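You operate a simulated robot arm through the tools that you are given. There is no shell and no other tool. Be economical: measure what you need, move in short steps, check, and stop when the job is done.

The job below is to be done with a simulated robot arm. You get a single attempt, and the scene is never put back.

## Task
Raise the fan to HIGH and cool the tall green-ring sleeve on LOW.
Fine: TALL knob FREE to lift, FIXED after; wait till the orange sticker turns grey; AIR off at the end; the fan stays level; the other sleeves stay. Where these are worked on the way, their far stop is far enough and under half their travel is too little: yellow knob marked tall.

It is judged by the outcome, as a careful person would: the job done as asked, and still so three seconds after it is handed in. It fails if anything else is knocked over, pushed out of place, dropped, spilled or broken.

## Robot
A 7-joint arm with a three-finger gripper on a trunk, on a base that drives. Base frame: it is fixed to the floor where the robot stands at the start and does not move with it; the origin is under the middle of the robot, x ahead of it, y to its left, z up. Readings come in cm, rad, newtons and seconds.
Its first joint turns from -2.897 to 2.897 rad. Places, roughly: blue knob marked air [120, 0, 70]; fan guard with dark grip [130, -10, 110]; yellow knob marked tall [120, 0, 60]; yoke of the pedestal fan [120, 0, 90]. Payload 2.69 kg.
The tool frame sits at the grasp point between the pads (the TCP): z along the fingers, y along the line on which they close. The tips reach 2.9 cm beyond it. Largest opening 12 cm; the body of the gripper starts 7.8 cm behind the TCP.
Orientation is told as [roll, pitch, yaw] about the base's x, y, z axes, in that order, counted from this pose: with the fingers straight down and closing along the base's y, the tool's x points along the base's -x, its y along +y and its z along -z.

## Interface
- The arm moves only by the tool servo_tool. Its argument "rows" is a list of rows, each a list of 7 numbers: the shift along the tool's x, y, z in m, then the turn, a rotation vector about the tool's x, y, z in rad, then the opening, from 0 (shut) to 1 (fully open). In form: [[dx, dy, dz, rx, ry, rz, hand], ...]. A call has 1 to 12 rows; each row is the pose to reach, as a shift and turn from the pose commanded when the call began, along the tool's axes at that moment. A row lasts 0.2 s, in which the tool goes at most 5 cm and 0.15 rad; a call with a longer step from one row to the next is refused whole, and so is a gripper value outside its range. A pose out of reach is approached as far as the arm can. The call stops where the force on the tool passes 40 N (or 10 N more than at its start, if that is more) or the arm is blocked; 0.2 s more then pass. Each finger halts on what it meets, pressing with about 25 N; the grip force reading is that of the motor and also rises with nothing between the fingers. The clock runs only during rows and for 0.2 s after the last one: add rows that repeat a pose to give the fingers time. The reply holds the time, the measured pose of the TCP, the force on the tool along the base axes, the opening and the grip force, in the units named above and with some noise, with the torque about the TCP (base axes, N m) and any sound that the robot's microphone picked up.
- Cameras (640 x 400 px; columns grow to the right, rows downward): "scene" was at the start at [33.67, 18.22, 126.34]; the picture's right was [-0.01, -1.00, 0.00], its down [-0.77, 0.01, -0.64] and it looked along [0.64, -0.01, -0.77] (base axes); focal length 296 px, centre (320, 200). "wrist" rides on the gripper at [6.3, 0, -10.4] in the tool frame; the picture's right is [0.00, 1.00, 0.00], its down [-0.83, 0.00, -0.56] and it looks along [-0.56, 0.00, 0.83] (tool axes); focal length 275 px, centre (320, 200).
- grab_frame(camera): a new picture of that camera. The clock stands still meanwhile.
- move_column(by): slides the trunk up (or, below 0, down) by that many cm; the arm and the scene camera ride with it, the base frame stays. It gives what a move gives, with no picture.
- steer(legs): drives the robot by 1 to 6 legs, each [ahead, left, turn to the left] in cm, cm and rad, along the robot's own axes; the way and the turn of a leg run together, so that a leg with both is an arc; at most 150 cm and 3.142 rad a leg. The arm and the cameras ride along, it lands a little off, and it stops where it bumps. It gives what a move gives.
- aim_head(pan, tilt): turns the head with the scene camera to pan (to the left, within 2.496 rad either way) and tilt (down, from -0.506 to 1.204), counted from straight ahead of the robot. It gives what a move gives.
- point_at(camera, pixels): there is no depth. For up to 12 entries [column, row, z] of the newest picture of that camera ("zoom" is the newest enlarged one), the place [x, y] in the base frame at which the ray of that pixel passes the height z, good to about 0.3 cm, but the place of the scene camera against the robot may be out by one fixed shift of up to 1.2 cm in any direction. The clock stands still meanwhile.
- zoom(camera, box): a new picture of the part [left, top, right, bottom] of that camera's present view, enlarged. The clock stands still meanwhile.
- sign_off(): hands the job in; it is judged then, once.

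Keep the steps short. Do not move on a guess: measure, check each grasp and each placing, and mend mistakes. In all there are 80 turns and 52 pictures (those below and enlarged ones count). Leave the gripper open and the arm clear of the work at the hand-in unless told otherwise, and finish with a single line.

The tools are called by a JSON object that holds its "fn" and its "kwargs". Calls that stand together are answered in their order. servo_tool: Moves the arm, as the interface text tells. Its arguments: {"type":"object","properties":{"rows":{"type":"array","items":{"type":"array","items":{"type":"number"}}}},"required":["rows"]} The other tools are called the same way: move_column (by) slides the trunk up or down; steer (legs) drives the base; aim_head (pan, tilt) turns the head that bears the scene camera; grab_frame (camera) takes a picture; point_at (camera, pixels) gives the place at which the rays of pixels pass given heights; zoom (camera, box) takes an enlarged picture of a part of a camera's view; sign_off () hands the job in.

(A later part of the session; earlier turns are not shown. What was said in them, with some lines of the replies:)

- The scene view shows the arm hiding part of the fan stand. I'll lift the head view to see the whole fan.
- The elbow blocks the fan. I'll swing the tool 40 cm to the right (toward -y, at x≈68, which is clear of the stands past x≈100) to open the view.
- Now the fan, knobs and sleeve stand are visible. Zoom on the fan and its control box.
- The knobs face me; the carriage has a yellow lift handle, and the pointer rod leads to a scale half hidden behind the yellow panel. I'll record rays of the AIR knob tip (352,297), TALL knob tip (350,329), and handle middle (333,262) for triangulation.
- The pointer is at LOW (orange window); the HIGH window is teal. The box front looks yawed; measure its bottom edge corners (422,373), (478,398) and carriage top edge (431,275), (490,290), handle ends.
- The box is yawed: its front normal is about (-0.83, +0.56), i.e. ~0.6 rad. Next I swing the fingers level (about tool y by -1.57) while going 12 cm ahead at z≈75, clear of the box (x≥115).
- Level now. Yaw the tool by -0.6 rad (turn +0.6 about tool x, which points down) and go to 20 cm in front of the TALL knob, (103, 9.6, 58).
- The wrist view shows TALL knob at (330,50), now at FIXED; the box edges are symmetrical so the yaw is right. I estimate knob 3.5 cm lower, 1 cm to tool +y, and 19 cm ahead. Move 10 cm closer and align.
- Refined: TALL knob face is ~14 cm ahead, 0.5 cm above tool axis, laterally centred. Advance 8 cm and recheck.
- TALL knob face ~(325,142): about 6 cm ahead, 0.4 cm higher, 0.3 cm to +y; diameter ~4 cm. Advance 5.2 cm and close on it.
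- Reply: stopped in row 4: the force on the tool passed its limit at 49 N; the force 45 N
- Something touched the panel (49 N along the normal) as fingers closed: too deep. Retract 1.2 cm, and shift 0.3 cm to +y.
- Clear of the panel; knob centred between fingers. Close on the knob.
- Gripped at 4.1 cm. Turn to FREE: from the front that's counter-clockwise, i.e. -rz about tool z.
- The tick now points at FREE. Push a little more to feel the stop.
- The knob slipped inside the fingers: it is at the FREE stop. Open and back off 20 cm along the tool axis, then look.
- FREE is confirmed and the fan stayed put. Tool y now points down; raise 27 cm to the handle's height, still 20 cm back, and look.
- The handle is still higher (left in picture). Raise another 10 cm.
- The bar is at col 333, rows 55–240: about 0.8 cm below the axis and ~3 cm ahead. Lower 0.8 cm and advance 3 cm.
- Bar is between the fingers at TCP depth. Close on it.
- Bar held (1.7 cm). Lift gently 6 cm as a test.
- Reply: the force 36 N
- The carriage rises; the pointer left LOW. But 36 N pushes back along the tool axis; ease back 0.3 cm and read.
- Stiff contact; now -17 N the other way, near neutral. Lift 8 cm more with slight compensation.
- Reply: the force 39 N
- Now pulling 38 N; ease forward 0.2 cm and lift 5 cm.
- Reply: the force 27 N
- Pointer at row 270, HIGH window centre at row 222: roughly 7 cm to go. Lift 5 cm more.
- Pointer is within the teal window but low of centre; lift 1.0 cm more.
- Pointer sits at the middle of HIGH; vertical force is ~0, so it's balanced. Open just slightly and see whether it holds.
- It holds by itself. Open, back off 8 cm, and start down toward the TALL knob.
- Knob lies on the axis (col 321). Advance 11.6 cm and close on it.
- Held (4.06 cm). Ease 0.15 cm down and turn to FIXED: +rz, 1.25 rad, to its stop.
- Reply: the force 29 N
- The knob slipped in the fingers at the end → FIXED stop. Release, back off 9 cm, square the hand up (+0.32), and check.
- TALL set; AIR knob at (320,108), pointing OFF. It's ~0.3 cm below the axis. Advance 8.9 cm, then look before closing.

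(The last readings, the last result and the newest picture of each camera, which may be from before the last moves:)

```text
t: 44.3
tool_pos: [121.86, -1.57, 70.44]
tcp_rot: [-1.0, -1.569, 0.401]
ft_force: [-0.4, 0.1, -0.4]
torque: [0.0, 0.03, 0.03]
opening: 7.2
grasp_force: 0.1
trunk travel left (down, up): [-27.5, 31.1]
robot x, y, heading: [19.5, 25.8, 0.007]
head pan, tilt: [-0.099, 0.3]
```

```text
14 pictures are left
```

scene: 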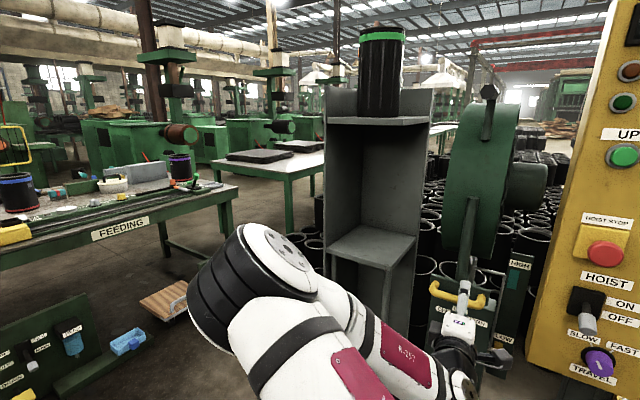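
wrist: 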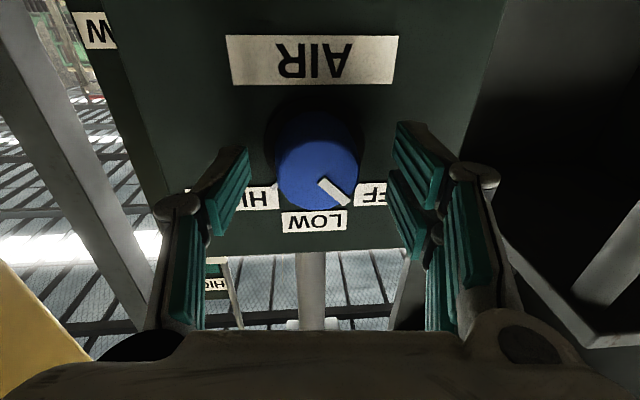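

Centred. Shift 0.3 cm lower and close on the AIR knob.

{"fn": "servo_tool", "kwargs": {"rows": [[0.003, 0, 0, 0, 0, 0, 0.5], [0.003, -0.001, 0, 0, 0, 0, 0.3], [0.003, -0.001, 0, 0, 0, 0, 0.2], [0.003, -0.001, 0, 0, 0, 0, 0.2]]}}

{"fn": "servo_tool", "kwargs": {"rows": [[0, 0, 0, 0, 0, 0.12, 0.2], [0, 0, 0, 0, 0, 0.24, 0.2], [0, 0, 0, 0, 0, 0.36, 0.2], [0, 0, 0, 0, 0, 0.48, 0.2], [0, 0, 0, 0, 0, 0.6, 0.2], [0, 0, 0, 0, 0, 0.7, 0.2]]}}

{"fn": "grab_frame", "kwargs": {"camera": "wrist"}}

```text
t: 45.3
tool_pos: [121.63, -1.62, 69.98]
tcp_rot: [-1.034, -1.567, 0.425]
ft_force: [-16.1, -13.8, 0.4]
torque: [-0.32, -0.32, -0.79]
opening: 4.02
grasp_force: 45.4
trunk travel left (down, up): [-27.5, 31.1]
robot x, y, heading: [20.18, 25.68, 0.007]
head pan, tilt: [-0.099, 0.3]
```

```text
t: 46.7
tool_pos: [121.62, -1.68, 69.94]
tcp_rot: [1.571, -0.87, -2.176]
ft_force: [-26.8, -15.6, 0.3]
torque: [-0.42, -0.57, -1.3]
opening: 4.01
grasp_force: 45.6
trunk travel left (down, up): [-27.5, 31.1]
robot x, y, heading: [19.64, 25.83, 0.008]
head pan, tilt: [-0.099, 0.3]
```

```text
13 pictures are left
```

wrist: 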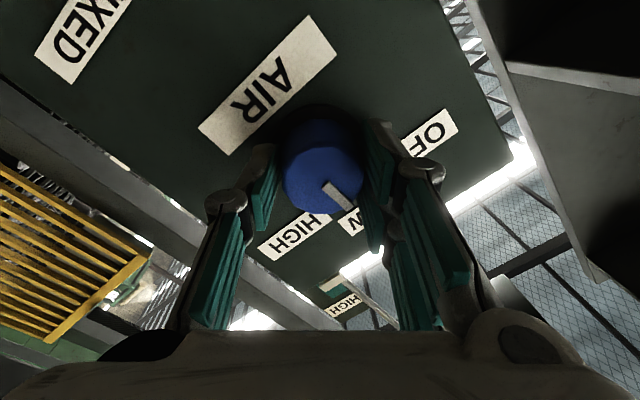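

The tick lines up with LOW. Release, back off 10 cm, and check the knob.

{"fn": "servo_tool", "kwargs": {"rows": [[0, 0, 0, 0, 0, 0, 0.6], [0, 0, 0, 0, 0, 0, 0.6], [0, 0, -0.04, 0, 0, 0, 0.6], [0, 0, -0.08, 0, 0, 0, 0.6], [0, 0, -0.1, 0, 0, 0, 0.6]]}}

{"fn": "zoom", "kwargs": {"camera": "wrist", "box": [200, 20, 440, 170]}}

{"fn": "grab_frame", "kwargs": {"camera": "scene"}}

```text
t: 47.9
tool_pos: [113.45, 3.98, 70.02]
tcp_rot: [1.568, -0.873, -2.172]
ft_force: [-0.4, -0.5, -1.5]
torque: [-0.02, 0.01, 0.02]
opening: 7.22
grasp_force: 0.1
trunk travel left (down, up): [-27.5, 31.1]
robot x, y, heading: [20.17, 25.37, 0.01]
head pan, tilt: [-0.099, 0.3]
```

```text
2.67 times, centred on (320, 95) of wrist
```

zoom: 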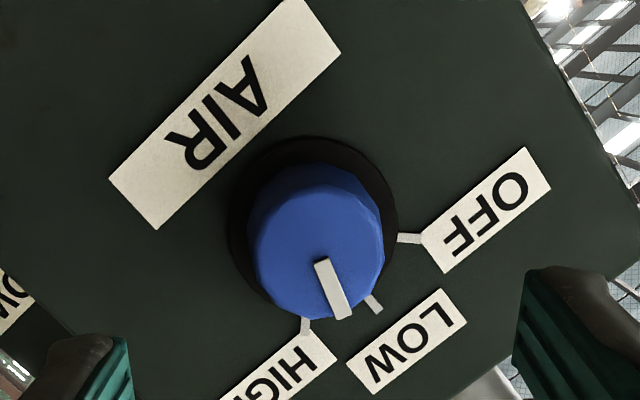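

```text
11 pictures are left
```

scene: 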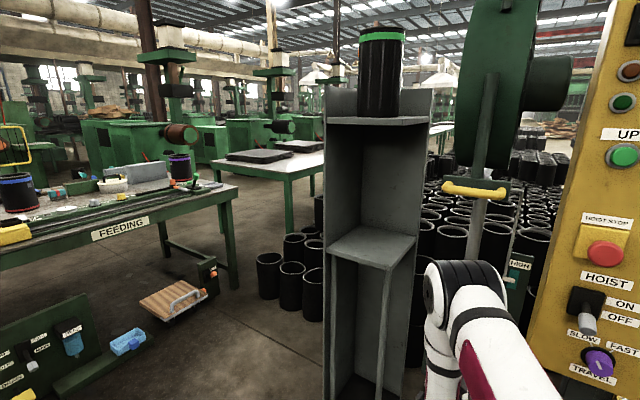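

The knob reads about 20° past LOW toward HIGH—it shifted at release. Re-grip with a small lateral correction (the side force was ~28 N) and look.

{"fn": "servo_tool", "kwargs": {"rows": [[-0.001, -0.0015, 0.04, 0, 0, 0, 0.6], [-0.001, -0.0015, 0.08, 0, 0, 0, 0.6], [-0.001, -0.0015, 0.098, 0, 0, 0, 0.6], [-0.001, -0.0015, 0.098, 0, 0, 0, 0.4], [-0.001, -0.0015, 0.098, 0, 0, 0, 0.2], [-0.001, -0.0015, 0.098, 0, 0, 0, 0.2]]}}

{"fn": "zoom", "kwargs": {"camera": "wrist", "box": [220, 80, 460, 230]}}

```text
t: 49.3
tool_pos: [121.37, -1.43, 69.96]
tcp_rot: [1.568, -0.874, -2.17]
ft_force: [0.4, 0.9, -0.1]
torque: [0.02, -0.01, -0.01]
opening: 3.98
grasp_force: 45.2
trunk travel left (down, up): [-27.5, 31.1]
robot x, y, heading: [19.5, 25.96, 0.008]
head pan, tilt: [-0.099, 0.3]
```

```text
2.67 times, centred on (340, 155) of wrist
```

zoom: 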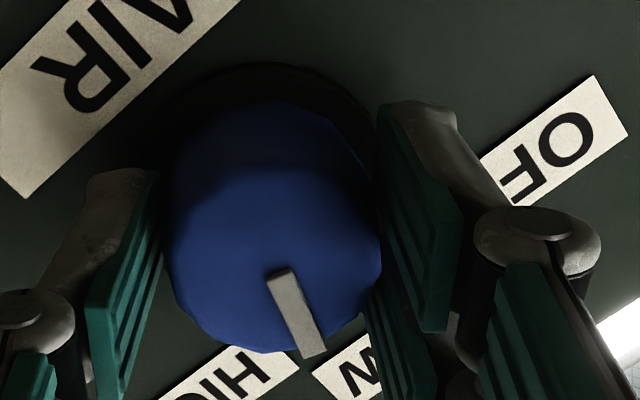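

Now no side force. Tick still ~20° past LOW; turn back -0.35 rad, release and check.

{"fn": "servo_tool", "kwargs": {"rows": [[0, 0, 0, 0, 0, -0.1, 0.2], [0, 0, 0, 0, 0, -0.2, 0.2], [0, 0, 0, 0, 0, -0.33, 0.2], [0, 0, 0, 0, 0, -0.33, 0.2], [0, 0, 0, 0, 0, -0.33, 0.45], [0, 0, 0, 0, 0, -0.33, 0.6], [0, 0, -0.04, 0, 0, -0.33, 0.6], [0, 0, -0.08, 0, 0, -0.33, 0.6], [0, 0, -0.1, 0, 0, -0.33, 0.6]]}}

{"fn": "zoom", "kwargs": {"camera": "wrist", "box": [200, 20, 440, 170]}}

```text
t: 51.3
tool_pos: [113.1, 4.29, 70.0]
tcp_rot: [1.571, -1.202, -2.171]
ft_force: [0.8, -0.6, -0.5]
torque: [0.0, 0.0, 0.0]
opening: 7.21
grasp_force: 0.1
trunk travel left (down, up): [-27.5, 31.1]
robot x, y, heading: [19.53, 25.34, 0.005]
head pan, tilt: [-0.099, 0.3]
```

```text
2.67 times, centred on (320, 95) of wrist
```

zoom: 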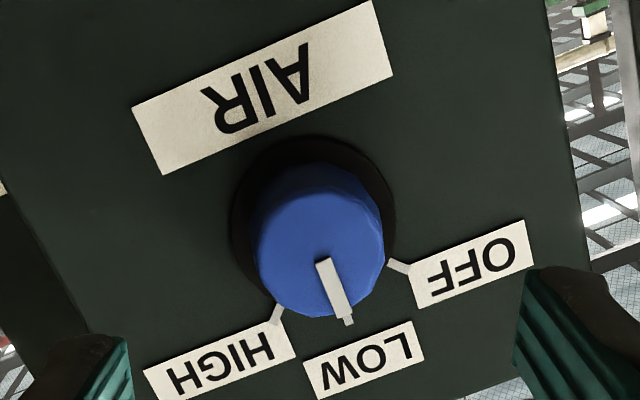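

AIR now lines up exactly with LOW. Look at the sleeve and fan for the sticker.

{"fn": "zoom", "kwargs": {"camera": "scene", "box": [320, 0, 560, 150]}}

```text
2.67 times, centred on (440, 75) of scene
```

zoom: 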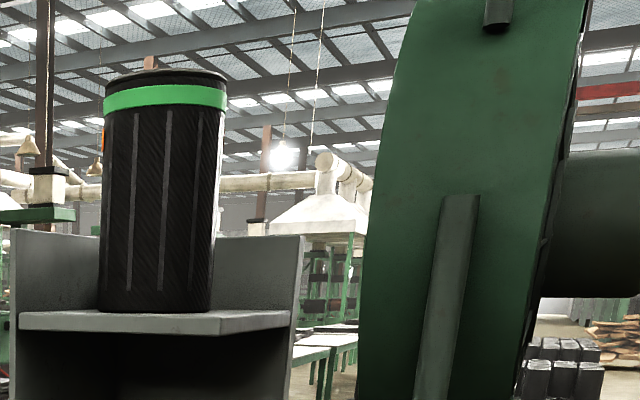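

An orange sliver shows on the sleeve's left edge at about (359,52) in the scene. Zoom in tightly there and let ~10 s run.

{"fn": "zoom", "kwargs": {"camera": "scene", "box": [350, 40, 382, 60]}}

{"fn": "servo_tool", "kwargs": {"rows": [[0, 0, 0, 0, 0, 0, 0.6], [0, 0, 0, 0, 0, 0, 0.6], [0, 0, 0, 0, 0, 0, 0.6], [0, 0, 0, 0, 0, 0, 0.6], [0, 0, 0, 0, 0, 0, 0.6], [0, 0, 0, 0, 0, 0, 0.6], [0, 0, 0, 0, 0, 0, 0.6], [0, 0, 0, 0, 0, 0, 0.6], [0, 0, 0, 0, 0, 0, 0.6], [0, 0, 0, 0, 0, 0, 0.6], [0, 0, 0, 0, 0, 0, 0.6], [0, 0, 0, 0, 0, 0, 0.6]]}}

{"fn": "servo_tool", "kwargs": {"rows": [[0, 0, 0, 0, 0, 0, 0.6], [0, 0, 0, 0, 0, 0, 0.6], [0, 0, 0, 0, 0, 0, 0.6], [0, 0, 0, 0, 0, 0, 0.6], [0, 0, 0, 0, 0, 0, 0.6], [0, 0, 0, 0, 0, 0, 0.6], [0, 0, 0, 0, 0, 0, 0.6], [0, 0, 0, 0, 0, 0, 0.6], [0, 0, 0, 0, 0, 0, 0.6], [0, 0, 0, 0, 0, 0, 0.6], [0, 0, 0, 0, 0, 0, 0.6], [0, 0, 0, 0, 0, 0, 0.6]]}}

{"fn": "servo_tool", "kwargs": {"rows": [[0, 0, 0, 0, 0, 0, 0.6], [0, 0, 0, 0, 0, 0, 0.6], [0, 0, 0, 0, 0, 0, 0.6], [0, 0, 0, 0, 0, 0, 0.6], [0, 0, 0, 0, 0, 0, 0.6], [0, 0, 0, 0, 0, 0, 0.6], [0, 0, 0, 0, 0, 0, 0.6], [0, 0, 0, 0, 0, 0, 0.6], [0, 0, 0, 0, 0, 0, 0.6], [0, 0, 0, 0, 0, 0, 0.6], [0, 0, 0, 0, 0, 0, 0.6], [0, 0, 0, 0, 0, 0, 0.6]]}}

{"fn": "zoom", "kwargs": {"camera": "scene", "box": [350, 40, 382, 60]}}

```text
16.00 times, centred on (366, 50) of scene
```

zoom: 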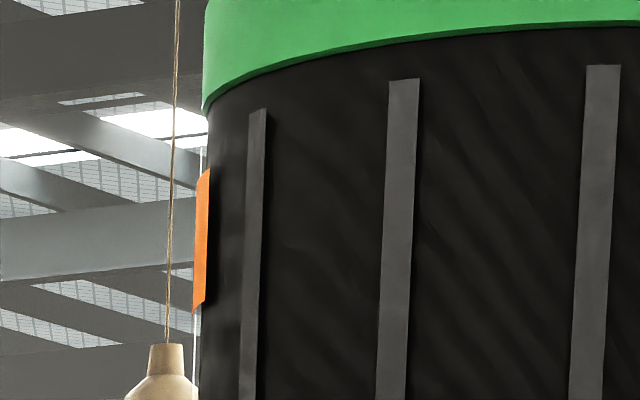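

```text
t: 53.9
tool_pos: [113.15, 4.39, 69.97]
tcp_rot: [1.568, -1.202, -2.169]
ft_force: [0.5, -1.0, 0.3]
torque: [0.01, -0.02, 0.01]
opening: 7.22
grasp_force: 0.0
trunk travel left (down, up): [-27.5, 31.1]
robot x, y, heading: [19.3, 25.74, 0.008]
head pan, tilt: [-0.099, 0.3]
```

```text
t: 56.5
tool_pos: [113.18, 4.27, 69.9]
tcp_rot: [1.566, -1.202, -2.17]
ft_force: [-0.1, 0.0, -0.3]
torque: [0.01, 0.0, 0.0]
opening: 7.21
grasp_force: 0.1
trunk travel left (down, up): [-27.5, 31.1]
robot x, y, heading: [19.4, 25.7, 0.007]
head pan, tilt: [-0.099, 0.3]
```

```text
t: 59.1
tool_pos: [113.17, 4.27, 69.99]
tcp_rot: [1.567, -1.202, -2.169]
ft_force: [0.6, 0.2, 0.0]
torque: [0.0, 0.0, -0.04]
opening: 7.17
grasp_force: 0.0
trunk travel left (down, up): [-27.5, 31.1]
robot x, y, heading: [19.56, 26.18, 0.003]
head pan, tilt: [-0.099, 0.3]
```

```text
16.00 times, centred on (366, 50) of scene
```

zoom: 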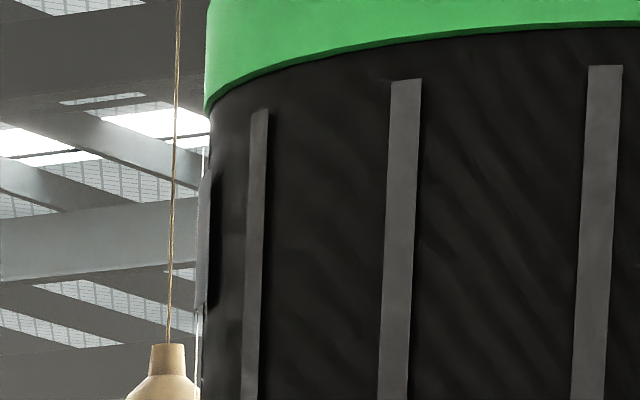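

The sticker turned grey. Now AIR to OFF: re-grip the knob (advance 9.8 cm) and turn -0.95 rad.

{"fn": "servo_tool", "kwargs": {"rows": [[0, 0, 0.04, 0, 0, 0, 0.6], [0, 0, 0.08, 0, 0, 0, 0.6], [0, 0, 0.098, 0, 0, 0, 0.6], [0, 0, 0.098, 0, 0, 0, 0.4], [0, 0, 0.098, 0, 0, 0, 0.2], [0, 0, 0.098, 0, 0, 0, 0.2]]}}

{"fn": "servo_tool", "kwargs": {"rows": [[0, 0, 0, 0, 0, -0.12, 0.2], [0, 0, 0, 0, 0, -0.24, 0.2], [0, 0, 0, 0, 0, -0.36, 0.2], [0, 0, 0, 0, 0, -0.48, 0.2], [0, 0, 0, 0, 0, -0.6, 0.2], [0, 0, 0, 0, 0, -0.72, 0.2], [0, 0, 0, 0, 0, -0.84, 0.2], [0, 0, 0, 0, 0, -0.95, 0.2], [0, 0, 0, 0, 0, -0.95, 0.2]]}}

{"fn": "servo_tool", "kwargs": {"rows": [[0, 0, 0, 0, 0, 0, 0.45], [0, 0, 0, 0, 0, 0, 0.6], [0, 0, -0.04, 0, 0, 0, 0.6], [0, 0, -0.08, 0, 0, 0, 0.6], [0, 0, -0.1, 0, 0, 0, 0.6]]}}

{"fn": "zoom", "kwargs": {"camera": "wrist", "box": [160, 0, 480, 200]}}

```text
t: 60.5
tool_pos: [121.15, -1.3, 70.03]
tcp_rot: [1.564, -1.203, -2.167]
ft_force: [-5.1, -7.7, -5.4]
torque: [0.03, -0.02, -0.22]
opening: 3.94
grasp_force: 44.6
trunk travel left (down, up): [-27.5, 31.1]
robot x, y, heading: [19.48, 25.67, 0.011]
head pan, tilt: [-0.099, 0.3]
```

```text
t: 62.5
tool_pos: [121.19, -1.39, 70.02]
tcp_rot: [-1.57, -0.989, 0.965]
ft_force: [-26.8, -7.4, 3.0]
torque: [0.65, -0.38, -0.76]
opening: 3.93
grasp_force: 44.9
trunk travel left (down, up): [-27.5, 31.1]
robot x, y, heading: [19.52, 25.56, 0.007]
head pan, tilt: [-0.099, 0.3]
```

```text
t: 63.7
tool_pos: [113.14, 4.5, 69.93]
tcp_rot: [-1.571, -0.99, 0.969]
ft_force: [0.5, -0.1, -0.5]
torque: [0.02, -0.01, 0.01]
opening: 7.18
grasp_force: 0.0
trunk travel left (down, up): [-27.5, 31.1]
robot x, y, heading: [19.51, 25.76, 0.005]
head pan, tilt: [-0.099, 0.3]
```

```text
2.00 times, centred on (320, 100) of wrist
```

zoom: 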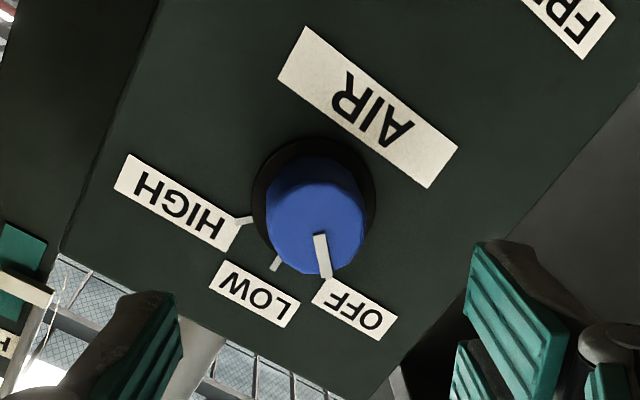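

AIR is at OFF. Retreat 15 cm, open fully, and take a last look at knobs and fan.

{"fn": "servo_tool", "kwargs": {"rows": [[0, 0, -0.04, 0, 0, 0, 0.8], [0, 0, -0.08, 0, 0, 0, 1], [0, 0, -0.12, 0, 0, 0, 1], [0, 0, -0.15, 0, 0, 0, 1], [0, 0, -0.15, 0, 0, 0, 1]]}}

{"fn": "grab_frame", "kwargs": {"camera": "wrist"}}

{"fn": "grab_frame", "kwargs": {"camera": "scene"}}

```text
t: 64.9
tool_pos: [100.61, 12.68, 70.0]
tcp_rot: [-1.57, -0.991, 0.969]
ft_force: [-0.3, 0.4, 0.2]
torque: [0.03, 0.03, -0.03]
opening: 12.02
grasp_force: 0.0
trunk travel left (down, up): [-27.5, 31.1]
robot x, y, heading: [19.62, 25.19, 0.005]
head pan, tilt: [-0.099, 0.3]
```

```text
4 pictures are left
```

wrist: 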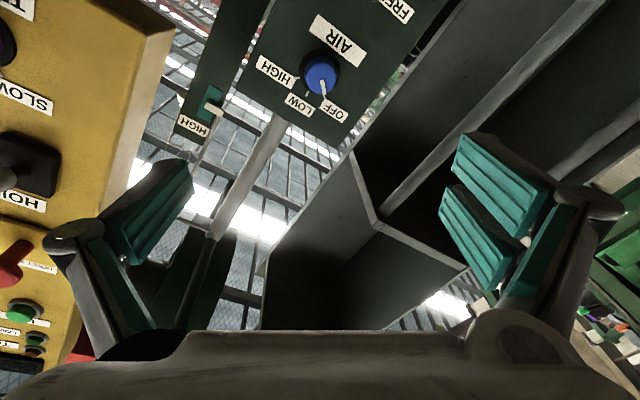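

```text
3 pictures are left
```

scene: 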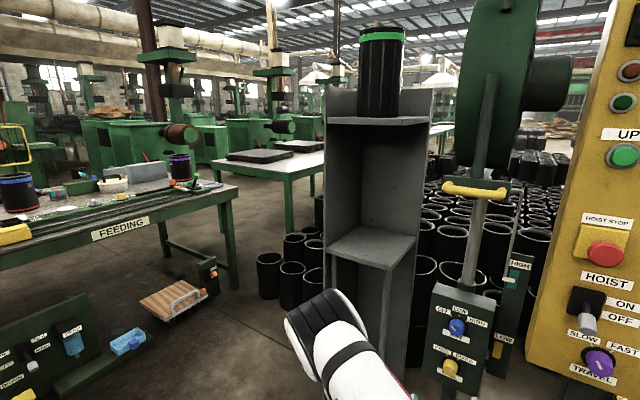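

All visible; one zoom on both knobs and the pointer to confirm.

{"fn": "zoom", "kwargs": {"camera": "scene", "box": [420, 250, 548, 390]}}

{"fn": "zoom", "kwargs": {"camera": "scene", "box": [350, 40, 382, 60]}}

```text
2.86 times, centred on (484, 320) of scene
```

zoom: 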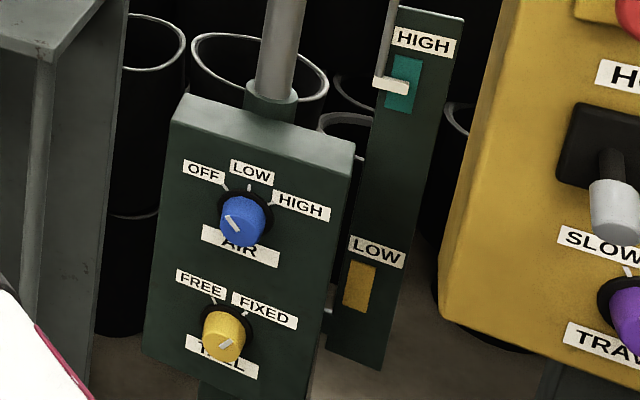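

```text
16.00 times, centred on (366, 50) of scene
```

zoom: 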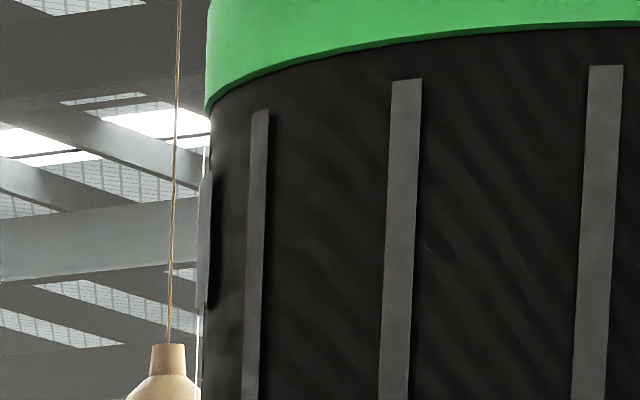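

The pointer is on HIGH, TALL is FIXED, AIR is OFF and the sticker is grey. The arm is clear and the gripper is open, so I'll hand in.

{"fn": "sign_off", "kwargs": {}}

```text
The job is handed in.
```

The fan is at HIGH with TALL at FIXED, the green-ring sleeve was cooled until its sticker went grey, and AIR is OFF; the AIR knob sat about 20° past LOW toward HIGH for a few seconds before I set it exactly on LOW.
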